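You operate a simulated robot arm through the tools that you are given. There is no shell and no other tool. Be economical: measure what you need, move in short steps, check, and stop when the job is done.

You run a simulated robot arm. Do the job below in one go: nothing can be reset, and whatever is moved stays where it is left.

TASK
Give the panel a quarter turn and paint its short edge; switch off after.
Fine: cross slide on SHORT; a full white coat; leave the table past the wheel.

The check looks at the end state, three seconds after you hand in, the way a careful person would. Anything else that was tipped, shoved, dropped, spilled or broken makes it a failure.

THE ROBOT
A 7-joint arm with a two-finger parallel gripper, fixed in place. Base frame: the origin is at the foot of the arm, x ahead of it, y to its left, z up. Lengths are in m, angles in degrees, forces in N, time in s.
With the tool pointing down near the work surface it reaches from about 0.24 to 0.62 m from the base axis. Its first joint turns from -66.0 to 66.0 degrees. Payload 2.6 kg.
The TCP is the grasp point between the finger pads, 0.03 m short of the fingertips. In the tool frame z runs along the fingers and y along their closing line. Largest opening 0.094 m; finger width 0.028, thickness 0.01; the body of the gripper, 0.05 by 0.096 m, starts 0.055 m behind the TCP.
Orientation is that of the tool frame in the base frame, as [roll, pitch, yaw] about the fixed x, y, z axes, in that order (R = Rz(yaw) Ry(pitch) Rx(roll)). With the fingers straight down and closing along the base's y, the tool's x points along the base's -x, its y along +y and its z along -z.

THE INTERFACE
- The arm moves only by the tool step_arm. Its argument "moves" is a list of rows, each an object (a shift or turn left out is 0, a gripper value left out holds the last) with "translation": the shift along the base's x, y, z in m, a list of three; "rotation": the turn, a rotation vector about the base's x, y, z in degrees, a list of three. In form: [{"translation": [dx, dy, dz], "rotation": [wx, wy, wz]}, ...]. A call has 1 to 10 rows; each row shifts and turns the commanded pose from where the row before left it. "fingers" is the gripper command, from -1 (fully open) to 1 (shut), values between in proportion, set as the call begins (left out, the last holds). A row lasts 0.2 s, in which the tool goes at most 0.05 m and 8.6 degrees; a call with a longer step from one row to the next is refused whole, and so is a gripper value outside its range. A pose out of reach is approached as far as the arm can. The call stops where the force on the tool passes 40 N (or 10 N more than at its start, if that is more) or the arm is blocked; 0.2 s more then pass. Each finger travels about 0.072 m/s and halts on what it meets, pressing with about 32 N; the grip force reading is that of the motor and also rises with nothing between the fingers. The clock runs only during rows and for 0.2 s after the last one: add rows that do not move to give the fingers time. The reply holds the time, the measured pose of the TCP, the force on the tool along the base axes, the opening and the grip force, in the units named above and with some noise.
- Cameras (640 x 400 px; columns grow to the right, rows downward): "scene" is fixed at [0.028, 0.4195, 0.5829]; the picture's right is [-0.87, -0.50, 0.00], its down [-0.20, 0.35, -0.92] and it looks along [0.46, -0.79, -0.40] (base axes); focal length 317 px, centre (320, 200). "wrist" rides on the gripper at [-0.037, 0, -0.058] in the tool frame; the picture's right is [0.00, -1.00, 0.00], its down [0.97, 0.00, -0.24] and it looks along [0.24, 0.00, 0.97] (tool axes); focal length 218 px, centre (320, 200).
- get_image(camera): a new picture of that camera. The clock stands still meanwhile.
- pixel_to_xyz(camera, pixels): there is no depth. For up to 12 entries [column, row, z] of the newest picture of that camera ("zoom" is the newest enlarged one), the place [x, y] in the base frame at which the ray of that pixel passes the height z, good to about 0.002 m. The clock stands still meanwhile.
- enlarge(camera, box): a new picture of the part [left, top, right, bottom] of that camera's present view, enlarged. The clock stands still meanwhile.
- finish_job(): hands the job in; it is judged then, once.

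Work in short steps. Measure before you move; look again where a grasp or a placing could have gone wrong, and mend it. You have 80 turns and 46 pictures in all, those below and enlarged ones among them. Open the gripper and draw the arm clear of the work before you hand the job in, unless the task says otherwise; then end with one line.

The tools are called after ">>>" by a JSON object that holds its "fn" and its "kwargs". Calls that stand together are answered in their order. step_arm: Moves the arm, as the interface text tells. Its arguments: {"type":"object","properties":{"moves":{"type":"array"},"fingers":{"type":"number"}},"required":["moves"]} The other tools are called the same way: get_image (camera) takes a picture; pixel_to_xyz (camera, pixels) gives the place at which the rays of pixels pass given heights; enlarge (camera, box) takes an enlarged picture of a part of a camera's view; finish_job () hands the job in.

At the start:

```text
clock: 0.0
tool_pos: [0.2648, -0.2282, 0.4014]
orientation: [179.9, 0.0, 180.0]
force: [0.8, 0.3, -0.4]
finger_gap: 0.094
gripper_force: 0.0
```

scene: 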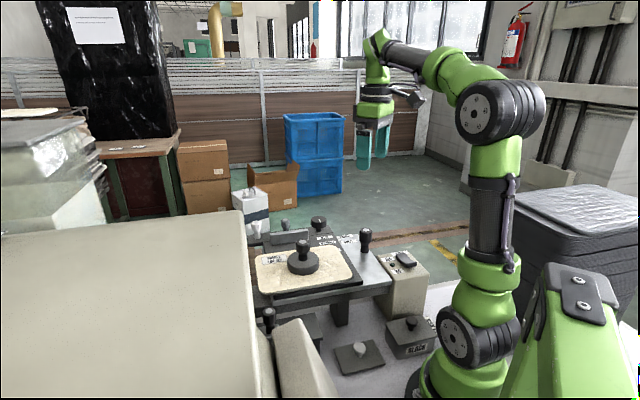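
wrist: 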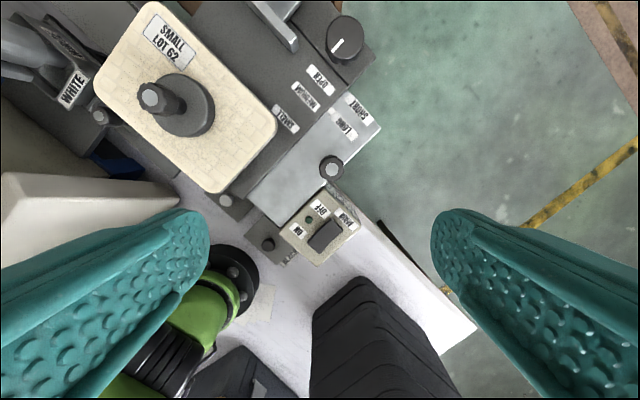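

The wrist view shows a machine with a panel (label SMALL LOT 62), a knob, switch box (ON/OFF), slides and labels. I enlarge both views to read them.

>>> {"fn": "enlarge", "kwargs": {"camera": "wrist", "box": [0, 0, 400, 270]}}

>>> {"fn": "enlarge", "kwargs": {"camera": "scene", "box": [220, 180, 460, 390]}}

>>> {"fn": "enlarge", "kwargs": {"camera": "wrist", "box": [200, 0, 400, 125]}}

```text
1.48 times, centred on (200, 135) of wrist
```

zoom: 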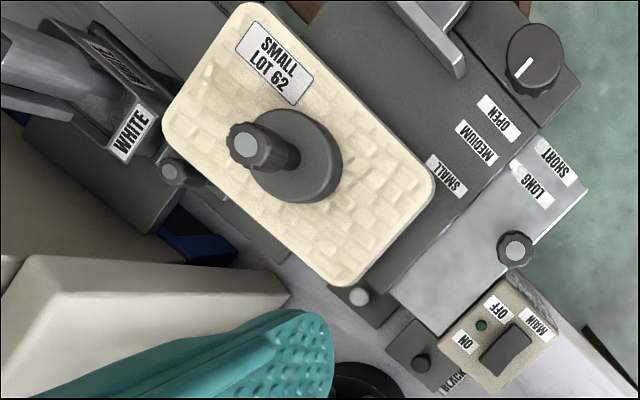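

```text
1.90 times, centred on (340, 285) of scene
```

zoom: 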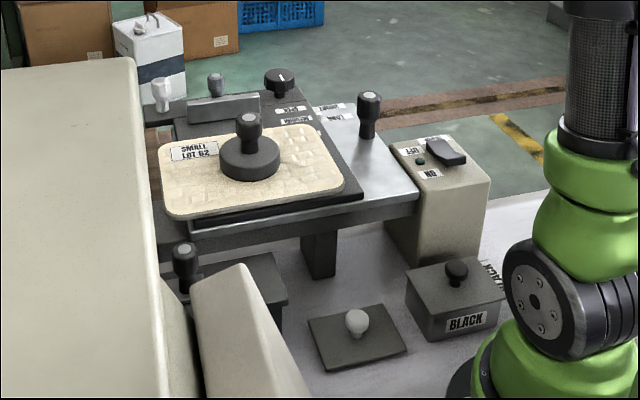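

```text
3.20 times, centred on (300, 62) of wrist
```

zoom: 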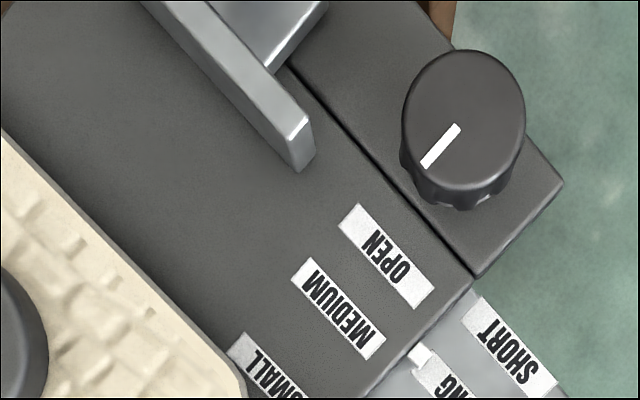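

I see the machine around (0.36, -0.02). I move the camera over it, staying high, for a proper overview.

>>> {"fn": "step_arm", "kwargs": {"moves": [{"translation": [0, 0.03, 0.03]}, {"translation": [0, 0.04, 0.02]}, {"translation": [0, 0.04, 0.02]}, {"translation": [0, 0.04, 0]}, {"translation": [0, 0.04, 0]}, {"translation": [0, 0.02, 0]}]}}

>>> {"fn": "get_image", "kwargs": {"camera": "wrist"}}

>>> {"fn": "get_image", "kwargs": {"camera": "scene"}}

```text
clock: 1.4
tool_pos: [0.2633, -0.0172, 0.4719]
orientation: [180.0, -0.1, 180.0]
force: [0.6, 0.0, 0.4]
finger_gap: 0.0939
gripper_force: 0.1
```

```text
40 pictures are left
```

wrist: 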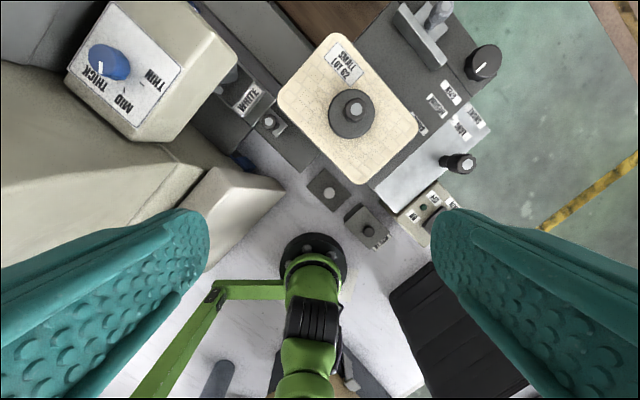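

```text
39 pictures are left
```

scene: 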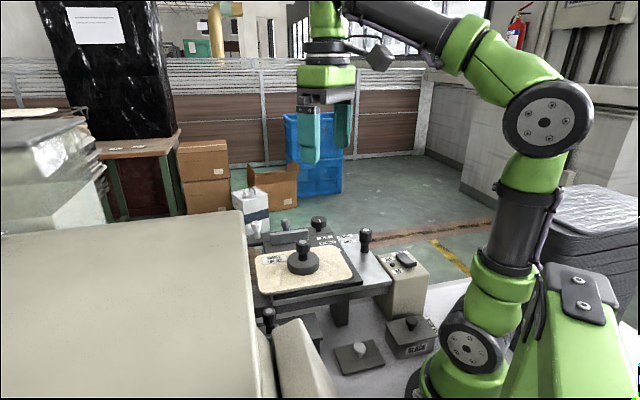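

There is a housing with a THICK/MID/THIN dial at (108,62) too. I move forward and left to see the far side of the machine and the wheel.

>>> {"fn": "step_arm", "kwargs": {"moves": [{"translation": [0.04, 0.03, 0.02]}, {"translation": [0.04, 0.03, 0.02]}, {"translation": [0.04, 0.03, 0.0]}, {"translation": [0.03, 0.0, 0]}]}}

>>> {"fn": "get_image", "kwargs": {"camera": "wrist"}}

>>> {"fn": "enlarge", "kwargs": {"camera": "wrist", "box": [120, 60, 440, 260]}}

```text
refused: row 1 steps farther than a row can; nothing moved
```

```text
38 pictures are left
```

wrist: 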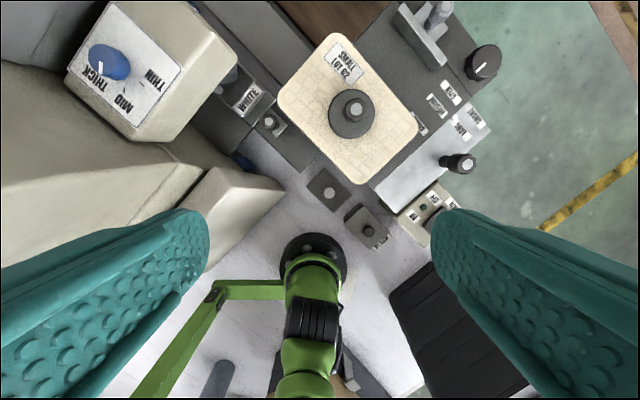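

```text
2.00 times, centred on (280, 160) of wrist
```

zoom: 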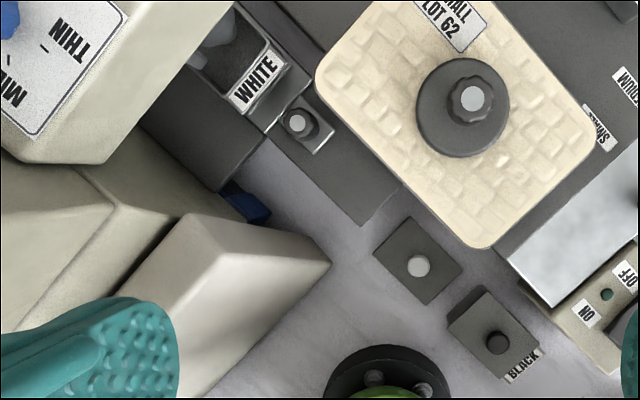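

The row was too long; I use smaller rows.

>>> {"fn": "step_arm", "kwargs": {"moves": [{"translation": [0.03, 0.03, 0.01]}, {"translation": [0.03, 0.03, 0.01]}, {"translation": [0.03, 0.03, 0.0]}, {"translation": [0.03, 0.0, 0]}, {"translation": [0.03, 0.0, 0]}]}}

```text
clock: 2.6
tool_pos: [0.3953, 0.0682, 0.4646]
orientation: [-180.0, 0.1, -180.0]
force: [0.3, -0.3, 0.2]
finger_gap: 0.0941
gripper_force: 0.1
out of reach, approached as far as the arm can: row 3, 4, 5
```

Now I look at the machine from here.

>>> {"fn": "get_image", "kwargs": {"camera": "wrist"}}

>>> {"fn": "enlarge", "kwargs": {"camera": "wrist", "box": [160, 60, 400, 210]}}

```text
36 pictures are left
```

wrist: 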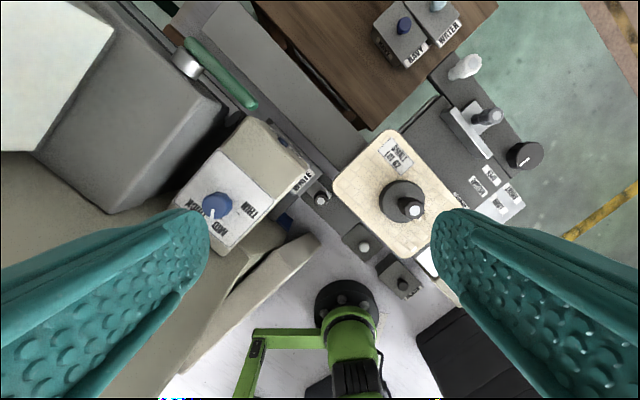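

```text
2.67 times, centred on (280, 135) of wrist
```

zoom: 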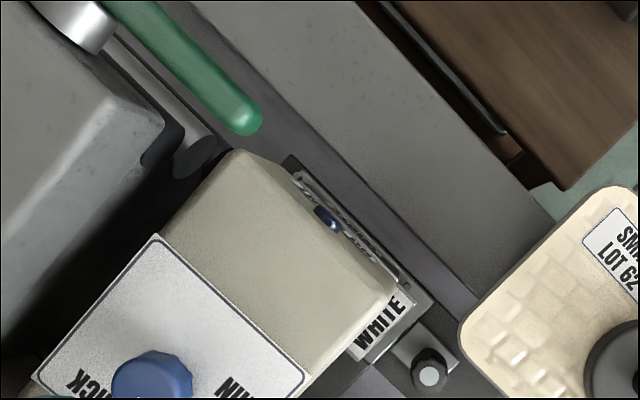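

Enlarging the right-top region with the troughs on the wood, the clamp and the knobs.

>>> {"fn": "enlarge", "kwargs": {"camera": "wrist", "box": [360, 0, 560, 125]}}

>>> {"fn": "enlarge", "kwargs": {"camera": "wrist", "box": [400, 100, 560, 200]}}

>>> {"fn": "enlarge", "kwargs": {"camera": "wrist", "box": [160, 150, 320, 250]}}

```text
3.20 times, centred on (460, 62) of wrist
```

zoom: 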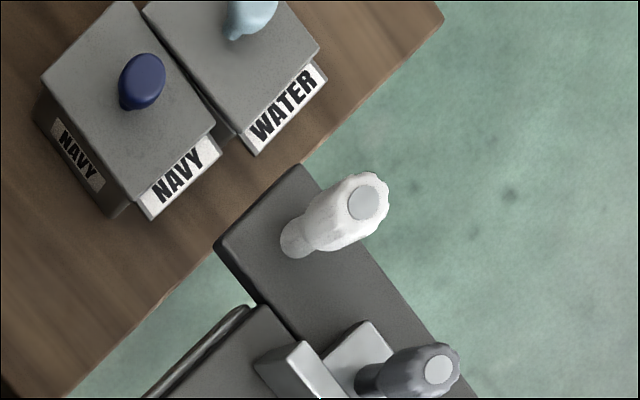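

```text
4.00 times, centred on (480, 150) of wrist
```

zoom: 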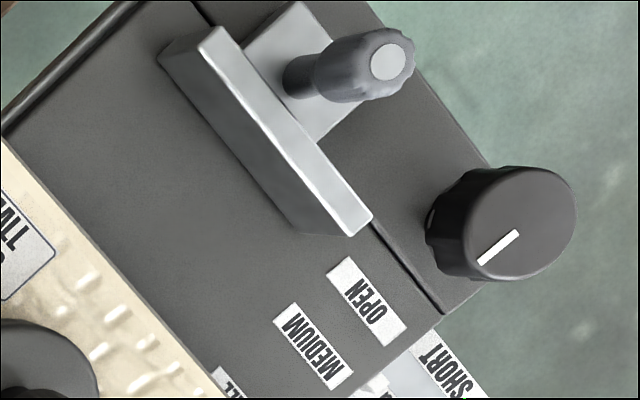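

```text
4.00 times, centred on (240, 200) of wrist
```

zoom: 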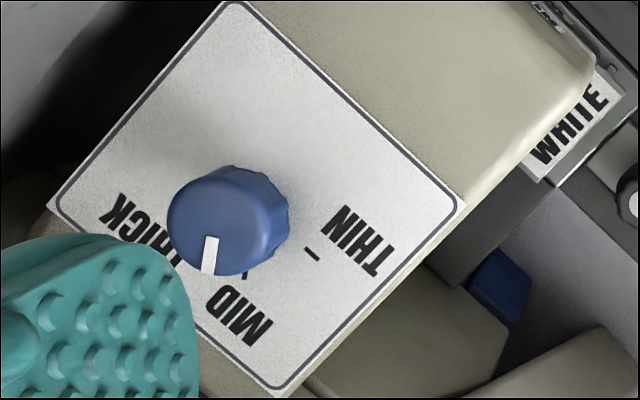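

The dial pointer sits near MID/THICK, and I still need the machine's structure. I zoom in tighter on the scene camera.

>>> {"fn": "enlarge", "kwargs": {"camera": "scene", "box": [230, 180, 390, 290]}}

>>> {"fn": "enlarge", "kwargs": {"camera": "scene", "box": [240, 270, 440, 395]}}

```text
3.64 times, centred on (310, 235) of scene
```

zoom: 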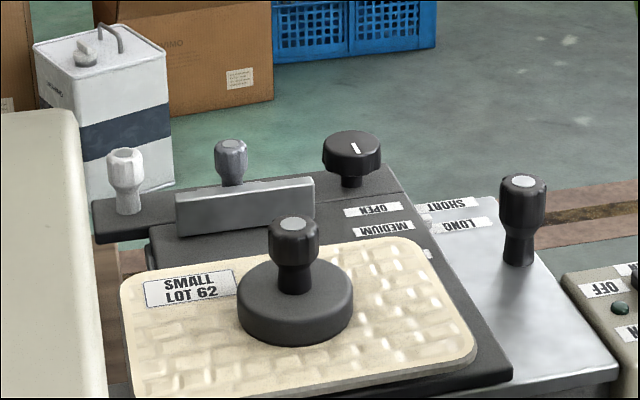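

```text
3.20 times, centred on (340, 332) of scene
```

zoom: 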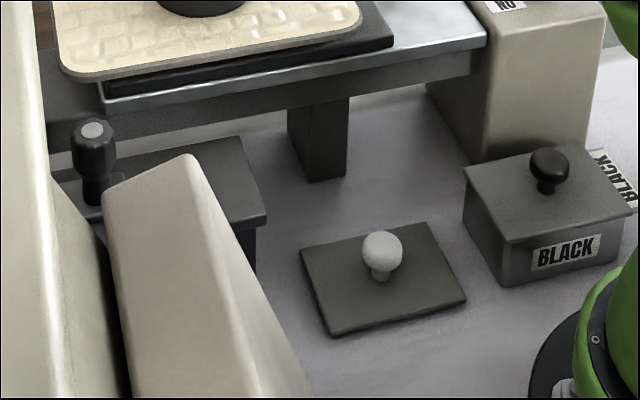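

I triangulate heights of the knobs with both cameras (same features, two heights each).

>>> {"fn": "pixel_to_xyz", "kwargs": {"camera": "wrist", "pixels": [[416, 210, 0.1], [416, 210, 0.2], [475, 63, 0.1], [475, 63, 0.2], [524.5, 162, 0.1], [524.5, 162, 0.2], [497, 115.5, 0.1], [497, 115.5, 0.2], [395, 130, 0.1], [333, 180, 0.1], [405, 258, 0.1], [210, 190, 0.1]]}}

>>> {"fn": "pixel_to_xyz", "kwargs": {"camera": "scene", "pixels": [[302.6, 241.9, 0.1], [302.6, 241.9, 0.2], [256.4, 222.6, 0.1], [256.4, 222.6, 0.2], [319.6, 220.7, 0.1], [319.6, 220.7, 0.2], [285.5, 220.4, 0.1], [285.5, 220.4, 0.2], [366.3, 230.3, 0.1], [366.3, 230.3, 0.2], [256, 258, 0.1], [360, 280, 0.1]]}}

```text
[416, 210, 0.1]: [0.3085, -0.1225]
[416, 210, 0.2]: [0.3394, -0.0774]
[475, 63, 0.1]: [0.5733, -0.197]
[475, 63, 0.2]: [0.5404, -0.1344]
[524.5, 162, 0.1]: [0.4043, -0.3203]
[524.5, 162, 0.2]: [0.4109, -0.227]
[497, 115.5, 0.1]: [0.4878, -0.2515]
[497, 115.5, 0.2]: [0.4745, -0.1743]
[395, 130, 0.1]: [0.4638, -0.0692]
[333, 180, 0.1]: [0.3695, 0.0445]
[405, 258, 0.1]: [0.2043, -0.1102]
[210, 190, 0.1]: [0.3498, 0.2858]
```

```text
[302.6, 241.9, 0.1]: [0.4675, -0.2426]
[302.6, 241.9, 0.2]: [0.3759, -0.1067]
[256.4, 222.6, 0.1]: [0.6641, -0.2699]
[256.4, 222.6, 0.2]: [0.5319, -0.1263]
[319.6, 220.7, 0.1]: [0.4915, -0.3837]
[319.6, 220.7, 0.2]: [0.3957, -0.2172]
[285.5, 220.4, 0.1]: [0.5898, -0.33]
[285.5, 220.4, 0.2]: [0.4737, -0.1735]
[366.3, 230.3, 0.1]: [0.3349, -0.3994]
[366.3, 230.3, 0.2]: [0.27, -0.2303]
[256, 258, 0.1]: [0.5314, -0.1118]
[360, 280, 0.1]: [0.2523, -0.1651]
```

Triangulated: panel knob top (0.349,-0.064,0.23), white knob (0.543,-0.140,0.19), black dial (0.410,-0.240,0.186), jaw knob (0.474,-0.174,0.20). I move closer above the table strip for inspection.

>>> {"fn": "step_arm", "kwargs": {"moves": [{"translation": [0.0, -0.04, -0.01]}, {"translation": [0.0, -0.04, -0.02]}, {"translation": [0.0, -0.04, -0.02]}, {"translation": [0.0, -0.04, -0.02]}, {"translation": [0, -0.04, -0.02]}, {"translation": [0, -0.03, -0.02]}, {"translation": [0, 0, 0]}]}}

>>> {"fn": "get_image", "kwargs": {"camera": "wrist"}}

```text
clock: 4.2
tool_pos: [0.3968, -0.1609, 0.3557]
orientation: [-180.0, 0.0, 180.0]
force: [0.0, -0.1, -0.3]
finger_gap: 0.0938
gripper_force: 0.1
```

```text
29 pictures are left
```

wrist: 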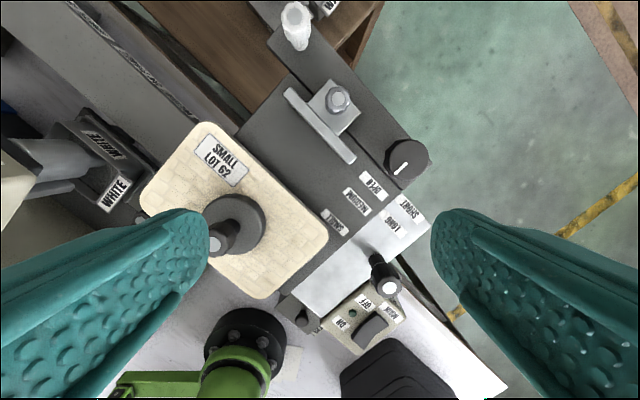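

The picture shows jaw at (320,125), labels (370,185)-(330,222), and switch (370,310). One enlargement of the labels and pointers.

>>> {"fn": "enlarge", "kwargs": {"camera": "wrist", "box": [290, 130, 450, 250]}}

>>> {"fn": "enlarge", "kwargs": {"camera": "wrist", "box": [0, 60, 200, 220]}}

```text
3.33 times, centred on (370, 190) of wrist
```

zoom: 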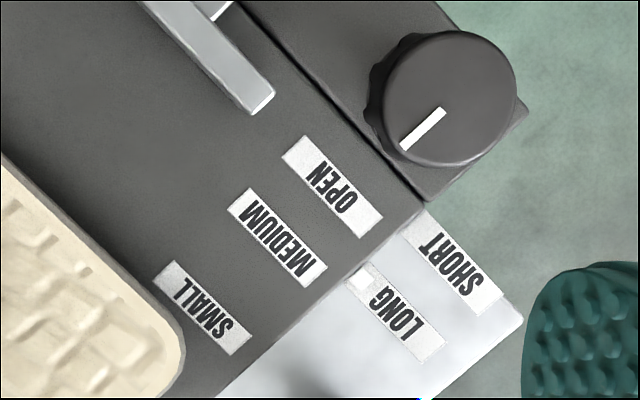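

```text
2.50 times, centred on (100, 140) of wrist
```

zoom: 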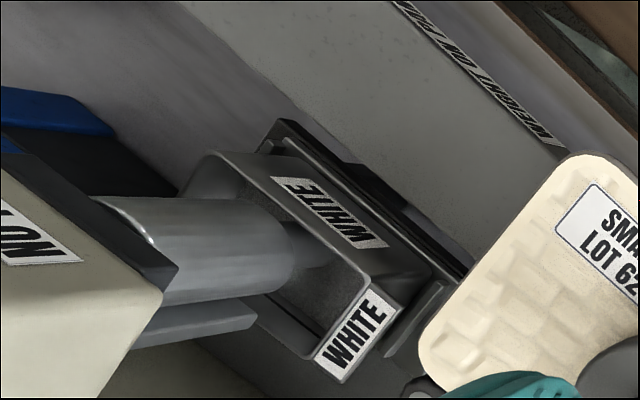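

The trough and roller need a better look. I turn the gripper to line up with the machine's axes (about 43°), go over the table, and tilt toward the wheel.

>>> {"fn": "step_arm", "kwargs": {"moves": [{"translation": [0.0, 0.01, 0], "rotation": [0, 0, -7.8]}, {"translation": [0.01, 0.01, 0], "rotation": [0, 0, -7.8]}, {"translation": [0.01, 0.02, 0], "rotation": [0, 0, -7.8]}, {"translation": [0.01, 0.02, 0], "rotation": [0, 0, -7.8]}, {"translation": [0.01, 0.02, 0], "rotation": [0, 0, -7.8]}, {"translation": [0, 0.01, 0], "rotation": [0, 0, -8.0]}, {"rotation": [5.84, 5.46, 0]}, {"rotation": [5.84, 5.46, 0]}, {"rotation": [5.84, 5.46, 0]}, {"translation": [0, 0, 0]}]}}

>>> {"fn": "get_image", "kwargs": {"camera": "wrist"}}

```text
clock: 6.4
tool_pos: [0.4356, -0.0719, 0.3552]
orientation: [179.9, -19.9, 132.9]
force: [-0.2, 0.0, 0.5]
finger_gap: 0.0937
gripper_force: 0.1
out of reach, approached as far as the arm can: row 9
```

```text
26 pictures are left
```

wrist: 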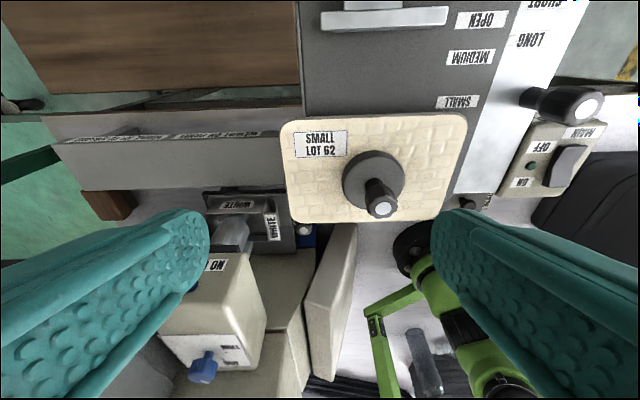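

The machine is now square in view. I enlarge the wheel/trough region and the rail lettering.

>>> {"fn": "enlarge", "kwargs": {"camera": "wrist", "box": [180, 180, 330, 280]}}

>>> {"fn": "enlarge", "kwargs": {"camera": "wrist", "box": [50, 100, 290, 230]}}

```text
4.00 times, centred on (255, 230) of wrist
```

zoom: 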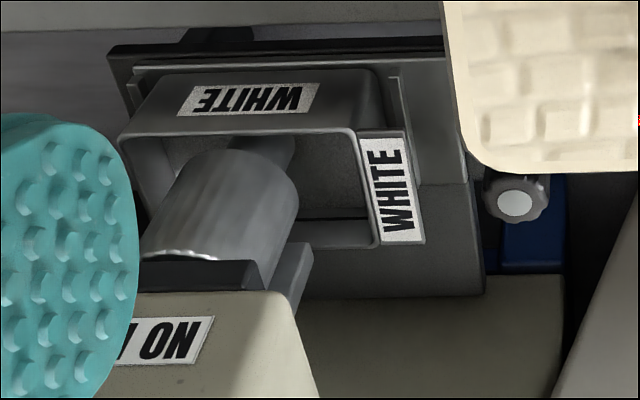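

```text
2.67 times, centred on (170, 165) of wrist
```

zoom: 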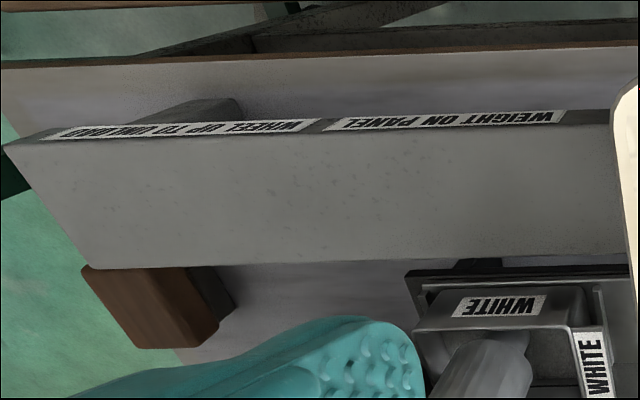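

Rail labels read "WHEEL UP TO UNLOAD" and "WEIGHT ON PANEL": the puck is a weight, and the wheel can go up/down. I move along the rail to see the "NO…" label and wheel mechanism.

>>> {"fn": "step_arm", "kwargs": {"moves": [{"translation": [0.02, 0.01, -0.02]}, {"translation": [0.02, 0.02, -0.01]}, {"translation": [0.02, 0.02, -0.01]}, {"translation": [0.01, 0.02, 0]}, {"translation": [0, 0, 0]}]}}

>>> {"fn": "get_image", "kwargs": {"camera": "wrist"}}

```text
clock: 7.6
tool_pos: [0.4958, -0.0018, 0.3157]
orientation: [179.9, -19.7, 133.0]
force: [-0.4, -0.5, 0.1]
finger_gap: 0.094
gripper_force: 0.2
out of reach, approached as far as the arm can: row 3, 4
```

```text
23 pictures are left
```

wrist: 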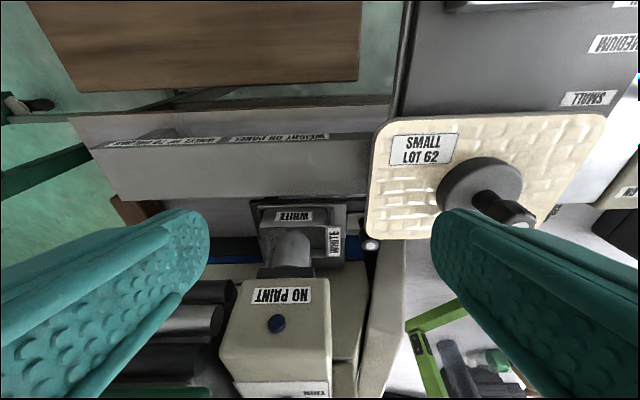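

A "NO PAINT" label and a small blue lamp/button at (277,323). Enlarge this.

>>> {"fn": "enlarge", "kwargs": {"camera": "wrist", "box": [210, 190, 390, 340]}}

```text
2.67 times, centred on (300, 265) of wrist
```

zoom: 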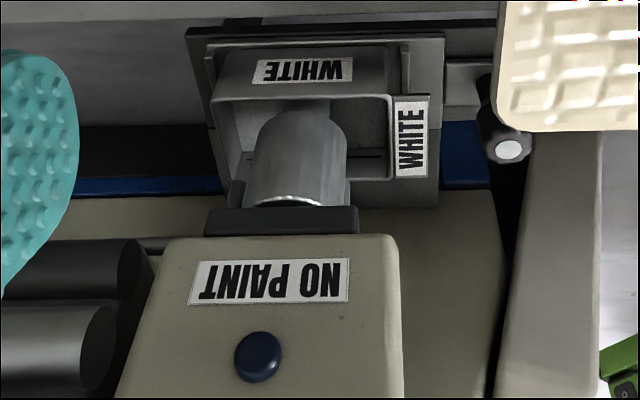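

"NO PAINT" is a lamp, unlit while the main is off. Now I look at the coat dial from directly above (dial top ≈ (0.374,0.175,0.31)), rising first.

>>> {"fn": "step_arm", "kwargs": {"moves": [{"translation": [-0.02, 0.0, 0.04], "rotation": [-5.0, -4.6, 0]}, {"translation": [-0.02, 0.0, 0.04], "rotation": [-5.0, -4.6, 0]}, {"translation": [-0.01, 0.01, 0.04], "rotation": [-4.6, -4.3, 0]}, {"translation": [-0.02, 0.03, 0.02]}, {"translation": [-0.01, 0.04, 0.0]}, {"translation": [-0.01, 0.04, 0.0]}, {"translation": [-0.01, 0.04, 0.0]}, {"translation": [0, 0.01, 0]}, {"translation": [0, 0, 0]}]}}

>>> {"fn": "get_image", "kwargs": {"camera": "wrist"}}

```text
clock: 9.6
tool_pos: [0.3988, 0.1614, 0.447]
orientation: [180.0, 0.0, 133.0]
force: [-0.1, 0.0, -0.2]
finger_gap: 0.094
gripper_force: 0.1
out of reach, approached as far as the arm can: row 4
```

```text
21 pictures are left
```

wrist: 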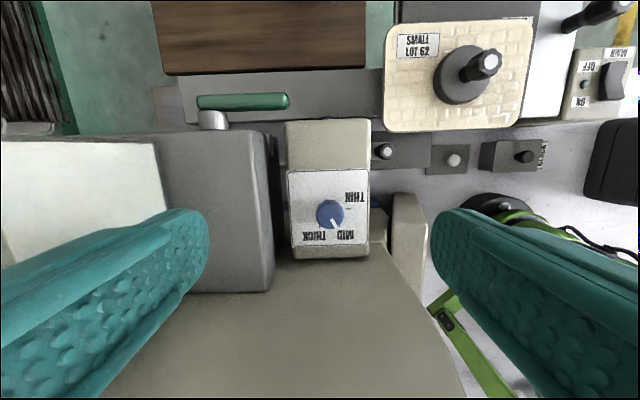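

>>> {"fn": "enlarge", "kwargs": {"camera": "wrist", "box": [280, 160, 376, 256]}}

>>> {"fn": "pixel_to_xyz", "kwargs": {"camera": "wrist", "pixels": [[330, 214, 0.31], [245, 102, 0.25], [245, 102, 0.35], [210, 120, 0.25], [210, 120, 0.35], [385, 151, 0.1], [455, 160, 0.05], [489, 62, 0.23], [606, 82, 0.1]]}}

```text
4.17 times, centred on (328, 208) of wrist
```

zoom: 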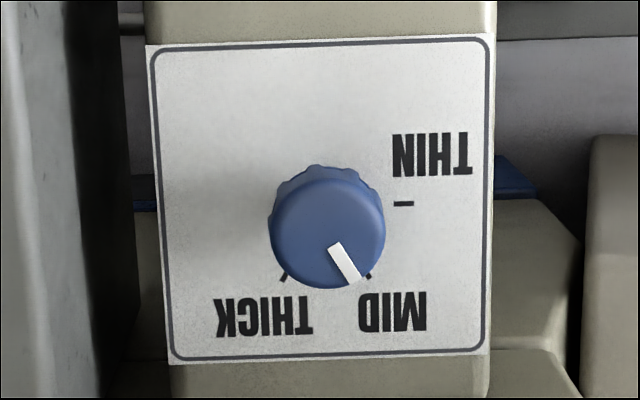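

```text
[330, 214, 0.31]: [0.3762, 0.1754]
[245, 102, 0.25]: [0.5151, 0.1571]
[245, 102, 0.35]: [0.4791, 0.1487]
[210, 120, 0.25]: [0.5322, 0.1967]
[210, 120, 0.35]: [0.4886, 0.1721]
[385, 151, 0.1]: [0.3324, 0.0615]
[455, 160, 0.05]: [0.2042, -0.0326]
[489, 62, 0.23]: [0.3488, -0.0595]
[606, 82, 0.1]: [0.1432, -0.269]
```

Dial points to MID; ticks are 60° apart, THICK clockwise from above, so a full coat needs −60°. Dial at (0.376,0.175), top ≈0.31. I pre-turn +30°, narrow the fingers, and descend over it.

>>> {"fn": "step_arm", "kwargs": {"fingers": 0.0, "moves": [{"translation": [-0.01, 0.007, -0.02], "rotation": [0, 0, 7.5]}, {"translation": [-0.01, 0.007, -0.02], "rotation": [0, 0, 7.5]}, {"translation": [-0.003, 0.0, -0.02], "rotation": [0, 0, 7.5]}, {"translation": [0, 0, -0.02], "rotation": [0, 0, 7.5]}, {"translation": [0, 0, -0.015]}, {"translation": [0, 0, -0.012]}, {"translation": [0, 0, -0.006]}, {}]}}

```text
clock: 11.4
tool_pos: [0.3757, 0.175, 0.3347]
orientation: [180.0, 0.1, 163.0]
force: [-0.2, 0.1, 0.7]
finger_gap: 0.0469
gripper_force: 0.0
```

Over the dial with no contact. I go 7 mm lower and close.

>>> {"fn": "step_arm", "kwargs": {"moves": [{"translation": [0, 0, -0.007]}, {}]}}

>>> {"fn": "step_arm", "kwargs": {"fingers": 1.0, "moves": [{}, {}, {}]}}

```text
clock: 12.0
tool_pos: [0.3775, 0.1754, 0.3279]
orientation: [-179.9, 0.0, 163.0]
force: [0.0, 0.7, 0.0]
finger_gap: 0.0471
gripper_force: 0.1
```

```text
clock: 12.8
tool_pos: [0.3781, 0.1738, 0.3281]
orientation: [-179.8, -0.1, 162.9]
force: [-4.7, -11.5, 0.5]
finger_gap: 0.025
gripper_force: 44.8
```

Gripped the 25 mm knob; a slight side load says I'm 1–2 mm off, so I ease that and turn −60°.

>>> {"fn": "step_arm", "kwargs": {"moves": [{"translation": [-0.001, -0.002, 0]}, {"rotation": [0, 0, -7.5]}, {"rotation": [0, 0, -7.5]}, {"rotation": [0, 0, -7.5]}, {"rotation": [0, 0, -7.5]}, {"rotation": [0, 0, -7.5]}, {"rotation": [0, 0, -7.5]}, {"rotation": [0, 0, -7.5]}, {"rotation": [0, 0, -7.5]}, {}]}}

```text
clock: 15.0
tool_pos: [0.3749, 0.1715, 0.3278]
orientation: [-179.8, 0.1, 102.8]
force: [-0.3, -9.9, 2.6]
finger_gap: 0.025
gripper_force: 45.2
```

Turned; release, rise, square up again and check the dial.

>>> {"fn": "step_arm", "kwargs": {"fingers": -1.0, "moves": [{}, {}, {"translation": [0, 0, 0.02]}, {"translation": [0, 0, 0.03], "rotation": [0, 0, 7.5]}, {"translation": [0.01, 0, 0.03], "rotation": [0, 0, 7.5]}, {"translation": [0.01, 0, 0.03], "rotation": [0, 0, 7.5]}, {"translation": [0, 0, 0.01], "rotation": [0, 0, 7.5]}, {}]}}

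>>> {"fn": "enlarge", "kwargs": {"camera": "wrist", "box": [180, 80, 400, 260]}}

```text
clock: 16.8
tool_pos: [0.3959, 0.1721, 0.4477]
orientation: [179.9, 0.0, 133.0]
force: [0.1, -0.4, -0.3]
finger_gap: 0.094
gripper_force: 0.0
```

```text
2.22 times, centred on (290, 170) of wrist
```

zoom: 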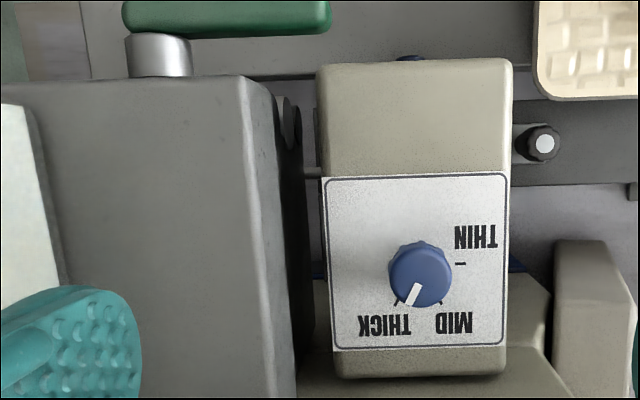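

Dial now on THICK. Next the cross slide: the white knob (0.543,−0.140, top 0.19) on the slide's rear strip looks like its handle. I travel over it, watching clearance.

>>> {"fn": "step_arm", "kwargs": {"fingers": 0.0, "moves": [{"translation": [0.005, -0.045, -0.01]}, {"translation": [0.005, -0.045, -0.01]}, {"translation": [0.01, -0.045, -0.02]}, {"translation": [0.02, -0.04, -0.02]}, {"translation": [0.025, -0.035, -0.025]}, {"translation": [0.025, -0.035, -0.025]}, {"translation": [0.025, -0.035, -0.025]}, {"translation": [0.025, -0.03, -0.025]}, {"translation": [0.007, -0.002, -0.03]}, {}]}}

>>> {"fn": "get_image", "kwargs": {"camera": "wrist"}}

```text
refused: row 3 steps farther than a row can; nothing moved
```

```text
18 pictures are left
```

wrist: 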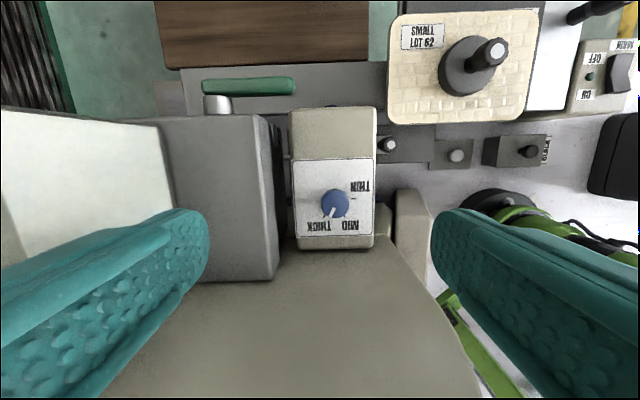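

Row 3 was too long (0.0502 m). I resend with smaller rows.

>>> {"fn": "step_arm", "kwargs": {"fingers": 0.0, "moves": [{"translation": [0.005, -0.042, -0.01]}, {"translation": [0.005, -0.042, -0.01]}, {"translation": [0.01, -0.042, -0.02]}, {"translation": [0.02, -0.037, -0.02]}, {"translation": [0.024, -0.033, -0.025]}, {"translation": [0.024, -0.033, -0.025]}, {"translation": [0.024, -0.033, -0.025]}, {"translation": [0.024, -0.03, -0.025]}, {"translation": [0.011, -0.02, -0.02]}, {}]}}

```text
clock: 19.0
tool_pos: [0.5426, -0.1385, 0.2675]
orientation: [-179.9, 0.0, 133.0]
force: [0.6, 0.4, -0.3]
finger_gap: 0.0468
gripper_force: 0.1
```

Above the white knob. One picture to confirm the alignment and the strip's details.

>>> {"fn": "get_image", "kwargs": {"camera": "wrist"}}

```text
17 pictures are left
```

wrist: 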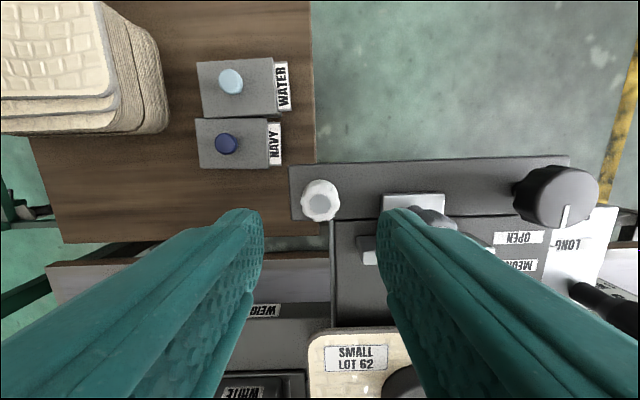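

Knob at (320,200) is exactly on the grip line. I descend and close.

>>> {"fn": "step_arm", "kwargs": {"moves": [{"translation": [0, 0, -0.03]}, {"translation": [0, 0, -0.03]}, {"translation": [0, 0, -0.02]}, {"translation": [0, 0, -0.004]}, {}]}}

>>> {"fn": "step_arm", "kwargs": {"fingers": 1.0, "moves": [{}, {}, {}]}}

```text
clock: 20.2
tool_pos: [0.5431, -0.1377, 0.1834]
orientation: [180.0, 0.1, 133.0]
force: [0.9, 0.1, -0.1]
finger_gap: 0.0472
gripper_force: 0.1
```

```text
clock: 21.0
tool_pos: [0.5438, -0.1383, 0.1846]
orientation: [-179.9, -0.1, 133.1]
force: [-1.5, -1.5, -0.1]
finger_gap: 0.0252
gripper_force: 44.9
```

Gripped (25 mm). I pull gently along −v (away from the wheel) by 12 mm and watch the force.

>>> {"fn": "step_arm", "kwargs": {"moves": [{"translation": [0.0028, -0.0029, 0]}, {"translation": [0.0028, -0.0029, 0]}, {"translation": [0.0028, -0.0029, 0]}]}}

```text
clock: 21.8
tool_pos: [0.5506, -0.1475, 0.1834]
orientation: [179.9, -0.2, 133.0]
force: [-3.2, 1.7, 1.0]
finger_gap: 0.0251
gripper_force: 45.0
```

It moves with little drag (~4 N). I continue to about 32 mm total.

>>> {"fn": "step_arm", "kwargs": {"moves": [{"translation": [0.0035, -0.0036, 0]}, {"translation": [0.0035, -0.0036, 0]}, {"translation": [0.0035, -0.0036, 0]}, {"translation": [0.0035, -0.0036, 0]}, {}]}}

>>> {"fn": "enlarge", "kwargs": {"camera": "scene", "box": [230, 180, 430, 300]}}

```text
clock: 23.0
tool_pos: [0.5657, -0.1605, 0.1829]
orientation: [-180.0, -0.5, 133.0]
force: [-21.8, 17.2, -0.2]
finger_gap: 0.0252
gripper_force: 44.8
```

```text
3.20 times, centred on (330, 240) of scene
```

zoom: 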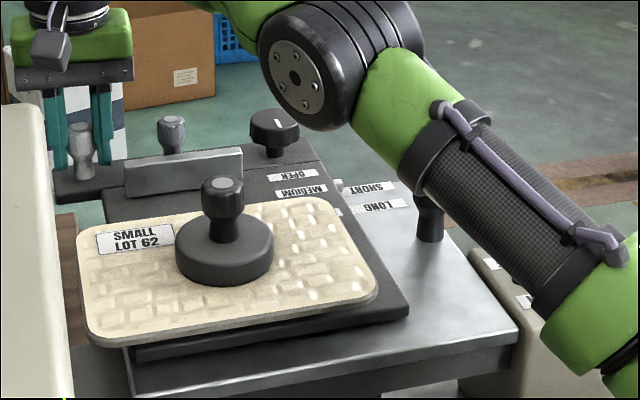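

The slide hit its stop (27 N) with its mark at SHORT. I ease off, release and rise, then go to the weight's knob, now expected at (0.3715,−0.0865).

>>> {"fn": "step_arm", "kwargs": {"fingers": 0.0, "moves": [{"translation": [-0.0008, 0.0008, 0]}, {}, {"translation": [0, 0, 0.03]}, {"translation": [0, 0, 0.045]}, {"translation": [-0.01, 0, 0.045], "rotation": [0, 0, 7.5]}, {"translation": [-0.04, 0.01, 0.01], "rotation": [0, 0, 7.5]}, {"translation": [-0.04, 0.015, 0], "rotation": [0, 0, 7.5]}, {"translation": [-0.04, 0.02, 0], "rotation": [0, 0, 7.5]}, {"translation": [-0.04, 0.02, 0], "rotation": [0, 0, 7.5]}, {"translation": [-0.023, 0.009, -0.01], "rotation": [0, 0, 7.5]}]}}

>>> {"fn": "get_image", "kwargs": {"camera": "wrist"}}

```text
clock: 25.2
tool_pos: [0.365, -0.0665, 0.2761]
orientation: [-179.9, -0.1, 178.1]
force: [0.7, -0.5, -0.3]
finger_gap: 0.0469
gripper_force: 0.2
out of reach, approached as far as the arm can: row 4, 5
```

```text
15 pictures are left
```

wrist: 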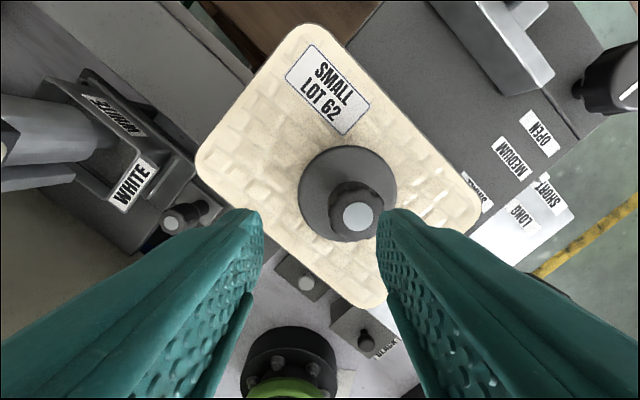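

TCP is at (0.365,−0.0665); knob top seen at (357,217). I locate it.

>>> {"fn": "pixel_to_xyz", "kwargs": {"camera": "wrist", "pixels": [[357, 217, 0.23], [348, 192, 0.185], [320, 26, 0.158], [199, 165, 0.158], [373, 307, 0.158], [478, 210, 0.158]]}}

```text
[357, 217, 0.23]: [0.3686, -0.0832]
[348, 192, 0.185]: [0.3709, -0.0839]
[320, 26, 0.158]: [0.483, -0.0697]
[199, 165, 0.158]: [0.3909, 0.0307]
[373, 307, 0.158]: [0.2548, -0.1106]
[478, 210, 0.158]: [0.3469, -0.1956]
```

Knob at (0.370,−0.084), concentric with the panel. I descend onto it and close.

>>> {"fn": "step_arm", "kwargs": {"moves": [{"translation": [0.005, -0.0175, 0]}, {"translation": [0, 0, -0.03]}, {"translation": [0, 0, -0.02]}, {"translation": [0, 0, -0.004]}, {}]}}

>>> {"fn": "step_arm", "kwargs": {"fingers": 1.0, "moves": [{}, {}, {}]}}

```text
clock: 26.4
tool_pos: [0.3709, -0.0818, 0.2215]
orientation: [-179.9, 0.1, 178.0]
force: [0.5, 0.9, -0.3]
finger_gap: 0.047
gripper_force: 0.1
```

```text
clock: 27.2
tool_pos: [0.3703, -0.0822, 0.2204]
orientation: [-179.9, -0.1, 178.0]
force: [-0.5, -1.7, -0.4]
finger_gap: 0.0293
gripper_force: 32.0
```

Weight gripped. I turn −90° in place, first part.

>>> {"fn": "step_arm", "kwargs": {"moves": [{"rotation": [0, 0, -6]}, {"rotation": [0, 0, -6]}, {"rotation": [0, 0, -6]}, {"rotation": [0, 0, -6]}, {"rotation": [0, 0, -6]}, {}]}}

>>> {"fn": "get_image", "kwargs": {"camera": "wrist"}}

```text
clock: 28.6
tool_pos: [0.3697, -0.083, 0.2217]
orientation: [-180.0, -0.1, 147.9]
force: [-0.5, 0.2, 0.4]
finger_gap: 0.0289
gripper_force: 32.3
```

```text
14 pictures are left
```

wrist: 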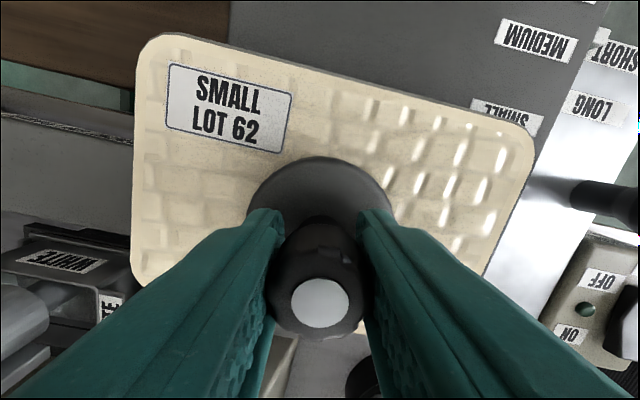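

Yaw has gone 30° but the panel's edges (and its label) are still parallel to the MEDIUM label, so the weight just spun on the panel. I lift the weight and look at what is under it.

>>> {"fn": "step_arm", "kwargs": {"moves": [{"translation": [0, 0, 0.01], "rotation": [0, 0, -5]}, {"translation": [0, 0, 0.03], "rotation": [0, 0, -5]}, {"translation": [0, 0, 0.04], "rotation": [0, 0, -5]}, {"translation": [0.02, -0.02, 0.03]}, {"translation": [0.03, -0.03, 0.0]}, {"translation": [0.03, -0.03, 0.0]}, {}]}}

>>> {"fn": "enlarge", "kwargs": {"camera": "scene", "box": [230, 190, 390, 290]}}

```text
clock: 30.2
tool_pos: [0.4501, -0.1631, 0.3309]
orientation: [-179.9, -0.1, 133.0]
force: [1.1, -0.9, -5.5]
finger_gap: 0.0292
gripper_force: 32.1
```

```text
4.00 times, centred on (310, 240) of scene
```

zoom: 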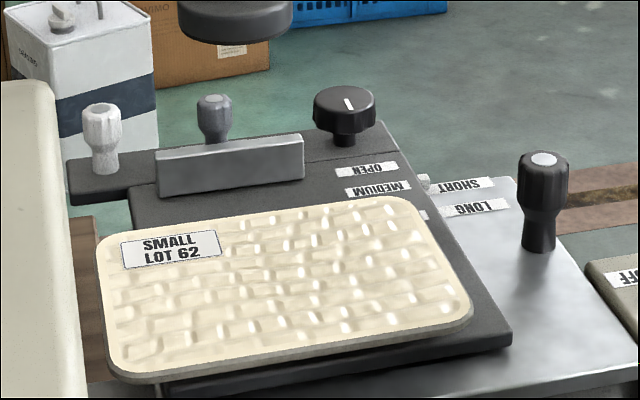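

Nothing under the weight but the panel, which seems raised off the plate. The unlabelled black pointer knob may drive/lock a turntable. Weight goes back on the panel exactly where it was.

>>> {"fn": "step_arm", "kwargs": {"moves": [{"translation": [-0.03, 0.03, 0]}, {"translation": [-0.03, 0.03, 0]}, {"translation": [-0.02, 0.02, -0.02]}, {"translation": [0, 0, -0.04]}, {"translation": [0, 0, -0.03]}, {"translation": [0, 0, -0.014]}, {"translation": [0, 0, -0.005]}, {}]}}

```text
clock: 32.0
tool_pos: [0.3697, -0.0836, 0.2221]
orientation: [-179.9, -0.1, 132.9]
force: [-0.3, -0.1, -5.8]
finger_gap: 0.029
gripper_force: 32.3
```

Still carrying the weight (5.8 N); I lower until it rests.

>>> {"fn": "step_arm", "kwargs": {"moves": [{"translation": [0, 0, -0.0015]}, {"translation": [0, 0, -0.001]}, {}]}}

```text
clock: 32.8
tool_pos: [0.3709, -0.0829, 0.221]
orientation: [180.0, 0.1, 133.0]
force: [-4.9, 0.8, 14.6]
finger_gap: 0.0292
gripper_force: 32.4
```

Weight rests again. I release, rise, turn to yaw 88°, and check the black knob's place from the scene pixel (316.75,216).

>>> {"fn": "step_arm", "kwargs": {"fingers": -0.3, "moves": [{}, {}, {"translation": [0, 0, 0.03]}, {"translation": [0, 0, 0.04], "rotation": [0, 0, -7.5]}, {"translation": [0.01, -0.03, 0.02], "rotation": [0, 0, -7.5]}, {"translation": [0.015, -0.04, 0], "rotation": [0, 0, -7.5]}, {"translation": [0.015, -0.04, 0], "rotation": [0, 0, -7.5]}, {"translation": [0.015, -0.04, 0], "rotation": [0, 0, -7.5]}, {"translation": [0.0065, -0.0295, 0], "rotation": [0, 0, -7.5]}, {}]}}

>>> {"fn": "pixel_to_xyz", "kwargs": {"camera": "scene", "pixels": [[316.75, 216, 0.186], [321, 227, 0.16]]}}

```text
clock: 35.0
tool_pos: [0.4326, -0.2624, 0.3098]
orientation: [-179.9, -0.1, 87.9]
force: [0.7, -0.2, 0.2]
finger_gap: 0.0609
gripper_force: 0.1
```

```text
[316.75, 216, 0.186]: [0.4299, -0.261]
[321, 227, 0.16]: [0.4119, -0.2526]
```

Prediction agrees (0.431,−0.262). One wrist picture to verify finger clearance before descending.

>>> {"fn": "get_image", "kwargs": {"camera": "wrist"}}

```text
12 pictures are left
```

wrist: 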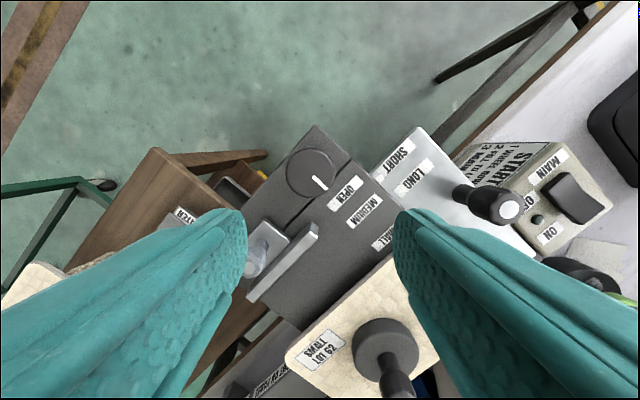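

There is an instruction plate "START 1 WHEEL… 2 …" at (505,160). I read it.

>>> {"fn": "enlarge", "kwargs": {"camera": "wrist", "box": [450, 130, 570, 200]}}

>>> {"fn": "pixel_to_xyz", "kwargs": {"camera": "wrist", "pixels": [[313, 172, 0.186], [508, 209, 0.2], [250, 297, 0.17], [318, 226, 0.17]]}}

```text
5.33 times, centred on (510, 165) of wrist
```

zoom: 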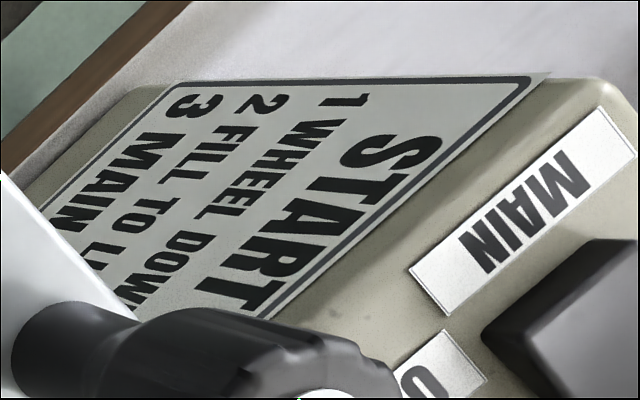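

```text
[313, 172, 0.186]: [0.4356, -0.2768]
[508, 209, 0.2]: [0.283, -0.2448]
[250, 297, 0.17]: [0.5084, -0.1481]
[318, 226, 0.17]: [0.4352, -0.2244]
```

The plate reads "START: 1 WHEEL DOWN, 2 FILL TO LI…, 3 MAIN …". I need the rest of it, so I swing the camera out to face that side of the switch box.

>>> {"fn": "step_arm", "kwargs": {"moves": [{"translation": [-0.01, -0.02, 0], "rotation": [0, 0, 8]}, {"translation": [-0.01, -0.02, 0], "rotation": [0, 0, 8]}, {"translation": [-0.01, -0.02, 0], "rotation": [0, 0, 8]}, {"translation": [-0.01, -0.02, 0], "rotation": [0, 0, 8]}, {"translation": [-0.01, -0.02, 0], "rotation": [0, 0, 8]}, {"translation": [-0.01, 0, 0], "rotation": [0, 0, 8]}, {"rotation": [0, 0, 8]}, {"rotation": [3.97, 6.36, 0]}, {"rotation": [3.97, 6.36, 0]}, {}]}}

>>> {"fn": "get_image", "kwargs": {"camera": "wrist"}}

```text
clock: 37.2
tool_pos: [0.3642, -0.3601, 0.2727]
orientation: [-178.9, -15.0, 143.9]
force: [0.3, 0.8, -0.3]
finger_gap: 0.0609
gripper_force: 0.0
out of reach, approached as far as the arm can: row 9
```

```text
10 pictures are left
```

wrist: 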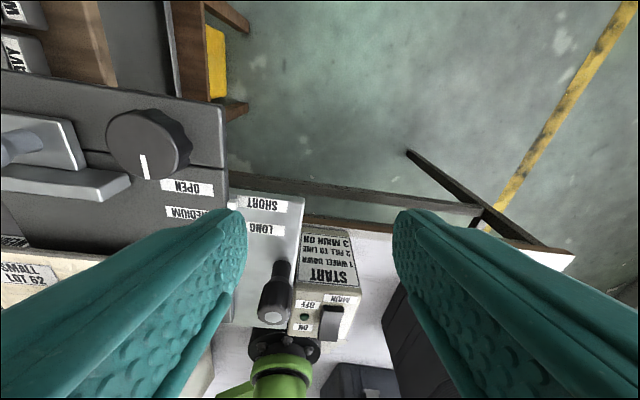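

The plate reads: START – 1 WHEEL DOWN, 2 FILL TO LINE, 3 MAIN ON. Meanwhile the black pointer knob refines to (0.436,−0.2755), top ≈0.177. I go there untilted at yaw 178° to test what it does.

>>> {"fn": "step_arm", "kwargs": {"moves": [{"translation": [0.01, 0.01, 0.02], "rotation": [-3.97, -6.36, 0]}, {"translation": [0.02, 0.02, 0], "rotation": [-3.97, -6.36, 0]}, {"translation": [0.02, 0.02, 0], "rotation": [0, 0, 8]}, {"translation": [0.015, 0.02, 0], "rotation": [0, 0, 8]}, {"translation": [0.007, 0.0146, 0], "rotation": [0, 0, 8]}, {"translation": [0, 0, -0.03], "rotation": [0, 0, 8]}, {"translation": [0, 0, -0.03]}, {}]}}

```text
clock: 39.0
tool_pos: [0.4364, -0.2755, 0.2327]
orientation: [-180.0, 0.0, 176.0]
force: [0.3, 0.3, -0.5]
finger_gap: 0.0611
gripper_force: 0.0
```

Aligned over the knob; down to TCP z 0.185 and close.

>>> {"fn": "step_arm", "kwargs": {"moves": [{"translation": [0, 0, -0.03]}, {"translation": [0, 0, -0.018]}, {}]}}

>>> {"fn": "step_arm", "kwargs": {"fingers": 1.0, "moves": [{}, {}, {}]}}

```text
clock: 39.8
tool_pos: [0.4356, -0.2759, 0.1834]
orientation: [-180.0, 0.0, 176.0]
force: [-0.7, -0.4, 0.2]
finger_gap: 0.0611
gripper_force: 0.0
```

```text
clock: 40.6
tool_pos: [0.4355, -0.2764, 0.1827]
orientation: [-179.9, -0.1, 176.0]
force: [0.8, -0.2, -3.0]
finger_gap: 0.0431
gripper_force: 45.0
```

Gripped centrally (43 mm, no side force). Turn −90° and look.

>>> {"fn": "step_arm", "kwargs": {"moves": [{"rotation": [0, 0, -8]}, {"rotation": [0, 0, -8]}, {"rotation": [0, 0, -8]}, {"rotation": [0, 0, -8]}, {"rotation": [0, 0, -8]}, {"rotation": [0, 0, -8]}, {"rotation": [0, 0, -8]}, {"rotation": [0, 0, -8]}, {"rotation": [0, 0, -8]}, {"rotation": [0, 0, -8]}]}}

>>> {"fn": "enlarge", "kwargs": {"camera": "scene", "box": [230, 180, 390, 290]}}

```text
clock: 42.8
tool_pos: [0.4385, -0.2731, 0.1836]
orientation: [-180.0, -0.2, 96.1]
force: [11.2, 13.8, -6.8]
finger_gap: 0.0432
gripper_force: 45.1
```

```text
3.64 times, centred on (310, 235) of scene
```

zoom: 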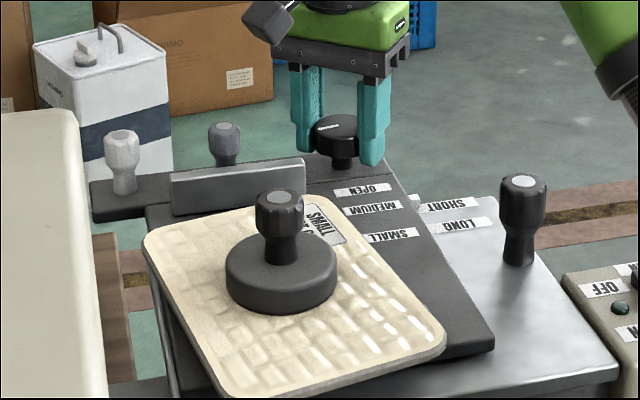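

The knob drives the turntable: the panel has turned ~80°. I finish the last 10°.

>>> {"fn": "step_arm", "kwargs": {"moves": [{"rotation": [0, 0, -5]}, {"rotation": [0, 0, -5]}, {}]}}

>>> {"fn": "step_arm", "kwargs": {"fingers": -0.3, "moves": [{}, {}, {"translation": [0, 0, 0.03]}, {"translation": [0, 0, 0.05]}, {"translation": [-0.01, 0.01, 0.04], "rotation": [0, 0, 8]}, {"translation": [-0.01, 0.02, 0], "rotation": [0, 0, 8]}, {"translation": [-0.01, 0.02, 0], "rotation": [0, 0, 8]}, {"translation": [0, 0.02, 0], "rotation": [0, 0, 8]}, {"translation": [0, 0.02, 0], "rotation": [0, 0, 8]}, {"rotation": [0, 0, 7]}]}}

```text
clock: 43.6
tool_pos: [0.4389, -0.2721, 0.1822]
orientation: [179.8, -0.4, 86.2]
force: [22.0, 11.2, -11.4]
finger_gap: 0.0431
gripper_force: 44.6
```

```text
clock: 45.8
tool_pos: [0.4072, -0.1858, 0.3033]
orientation: [-179.9, -0.1, 133.1]
force: [0.0, -0.4, -0.9]
finger_gap: 0.0612
gripper_force: 0.1
```

Now I go look both at the panel's angle and closely at the trough/knob, from the rail side.

>>> {"fn": "step_arm", "kwargs": {"moves": [{"translation": [0.01, 0.035, 0.01]}, {"translation": [0.01, 0.04, 0]}, {"translation": [0.01, 0.04, 0], "rotation": [5.5, 5.1, 0]}, {"translation": [0.005, 0.04, -0.01], "rotation": [5.5, 5.1, 0]}, {"translation": [0, 0.02, -0.01]}, {}]}}

>>> {"fn": "get_image", "kwargs": {"camera": "wrist"}}

```text
clock: 47.2
tool_pos: [0.4431, -0.0101, 0.2942]
orientation: [179.9, -15.0, 133.0]
force: [-0.7, -0.7, -1.0]
finger_gap: 0.0613
gripper_force: 0.1
```

```text
8 pictures are left
```

wrist: 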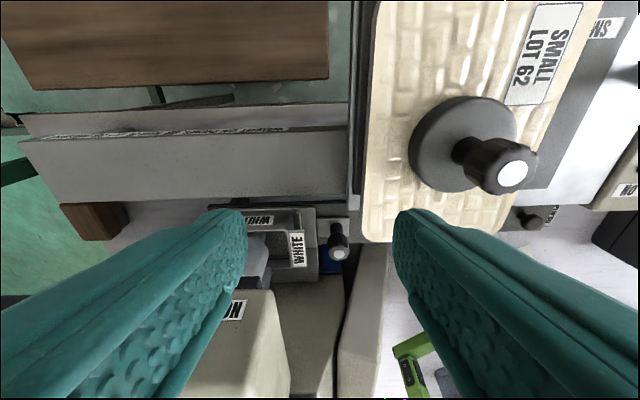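

The panel is square with the plate after the turn. I enlarge the trough and its knob.

>>> {"fn": "enlarge", "kwargs": {"camera": "wrist", "box": [230, 190, 380, 290]}}

>>> {"fn": "pixel_to_xyz", "kwargs": {"camera": "wrist", "pixels": [[339, 254, 0.15], [339, 254, 0.13], [281, 235, 0.09], [318, 205, 0.09], [310, 283, 0.07]]}}

```text
4.00 times, centred on (305, 240) of wrist
```

zoom: 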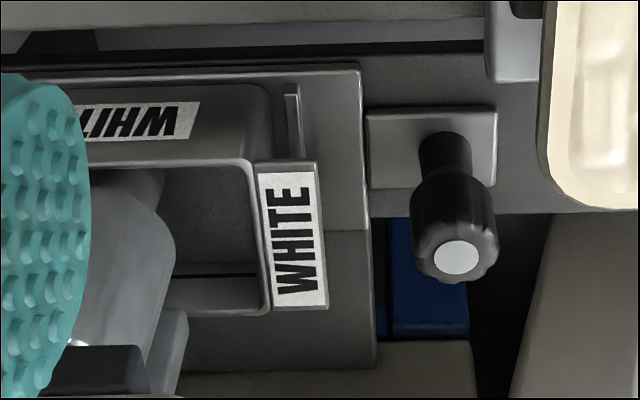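

```text
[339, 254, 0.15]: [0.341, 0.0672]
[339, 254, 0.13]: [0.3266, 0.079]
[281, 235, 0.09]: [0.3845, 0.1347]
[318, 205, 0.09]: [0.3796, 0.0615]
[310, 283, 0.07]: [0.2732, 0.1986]
```

The trough's small knob (0.341,0.067, z 0.15) sits on a slab; the green lever (tip ≈(0.466,0.125,0.325)) is likely the wheel lift. I test the lever by force first: go above it with closed fingers.

>>> {"fn": "step_arm", "kwargs": {"fingers": 1.0, "moves": [{"translation": [0, 0, 0.045], "rotation": [-5.5, -5.1, 0]}, {"translation": [0, 0, 0.045], "rotation": [-5.5, -5.1, 0]}, {"translation": [0.005, 0.03, 0.02]}, {"translation": [0.01, 0.04, 0]}, {"translation": [0.01, 0.04, 0]}, {"translation": [0.009, 0.036, 0]}, {"translation": [0, 0, -0.02]}, {}]}}

```text
clock: 49.0
tool_pos: [0.4704, 0.1344, 0.3772]
orientation: [180.0, 0.1, 133.0]
force: [0.2, 0.7, -0.2]
finger_gap: 0.0003
gripper_force: 32.2
out of reach, approached as far as the arm can: row 6
```

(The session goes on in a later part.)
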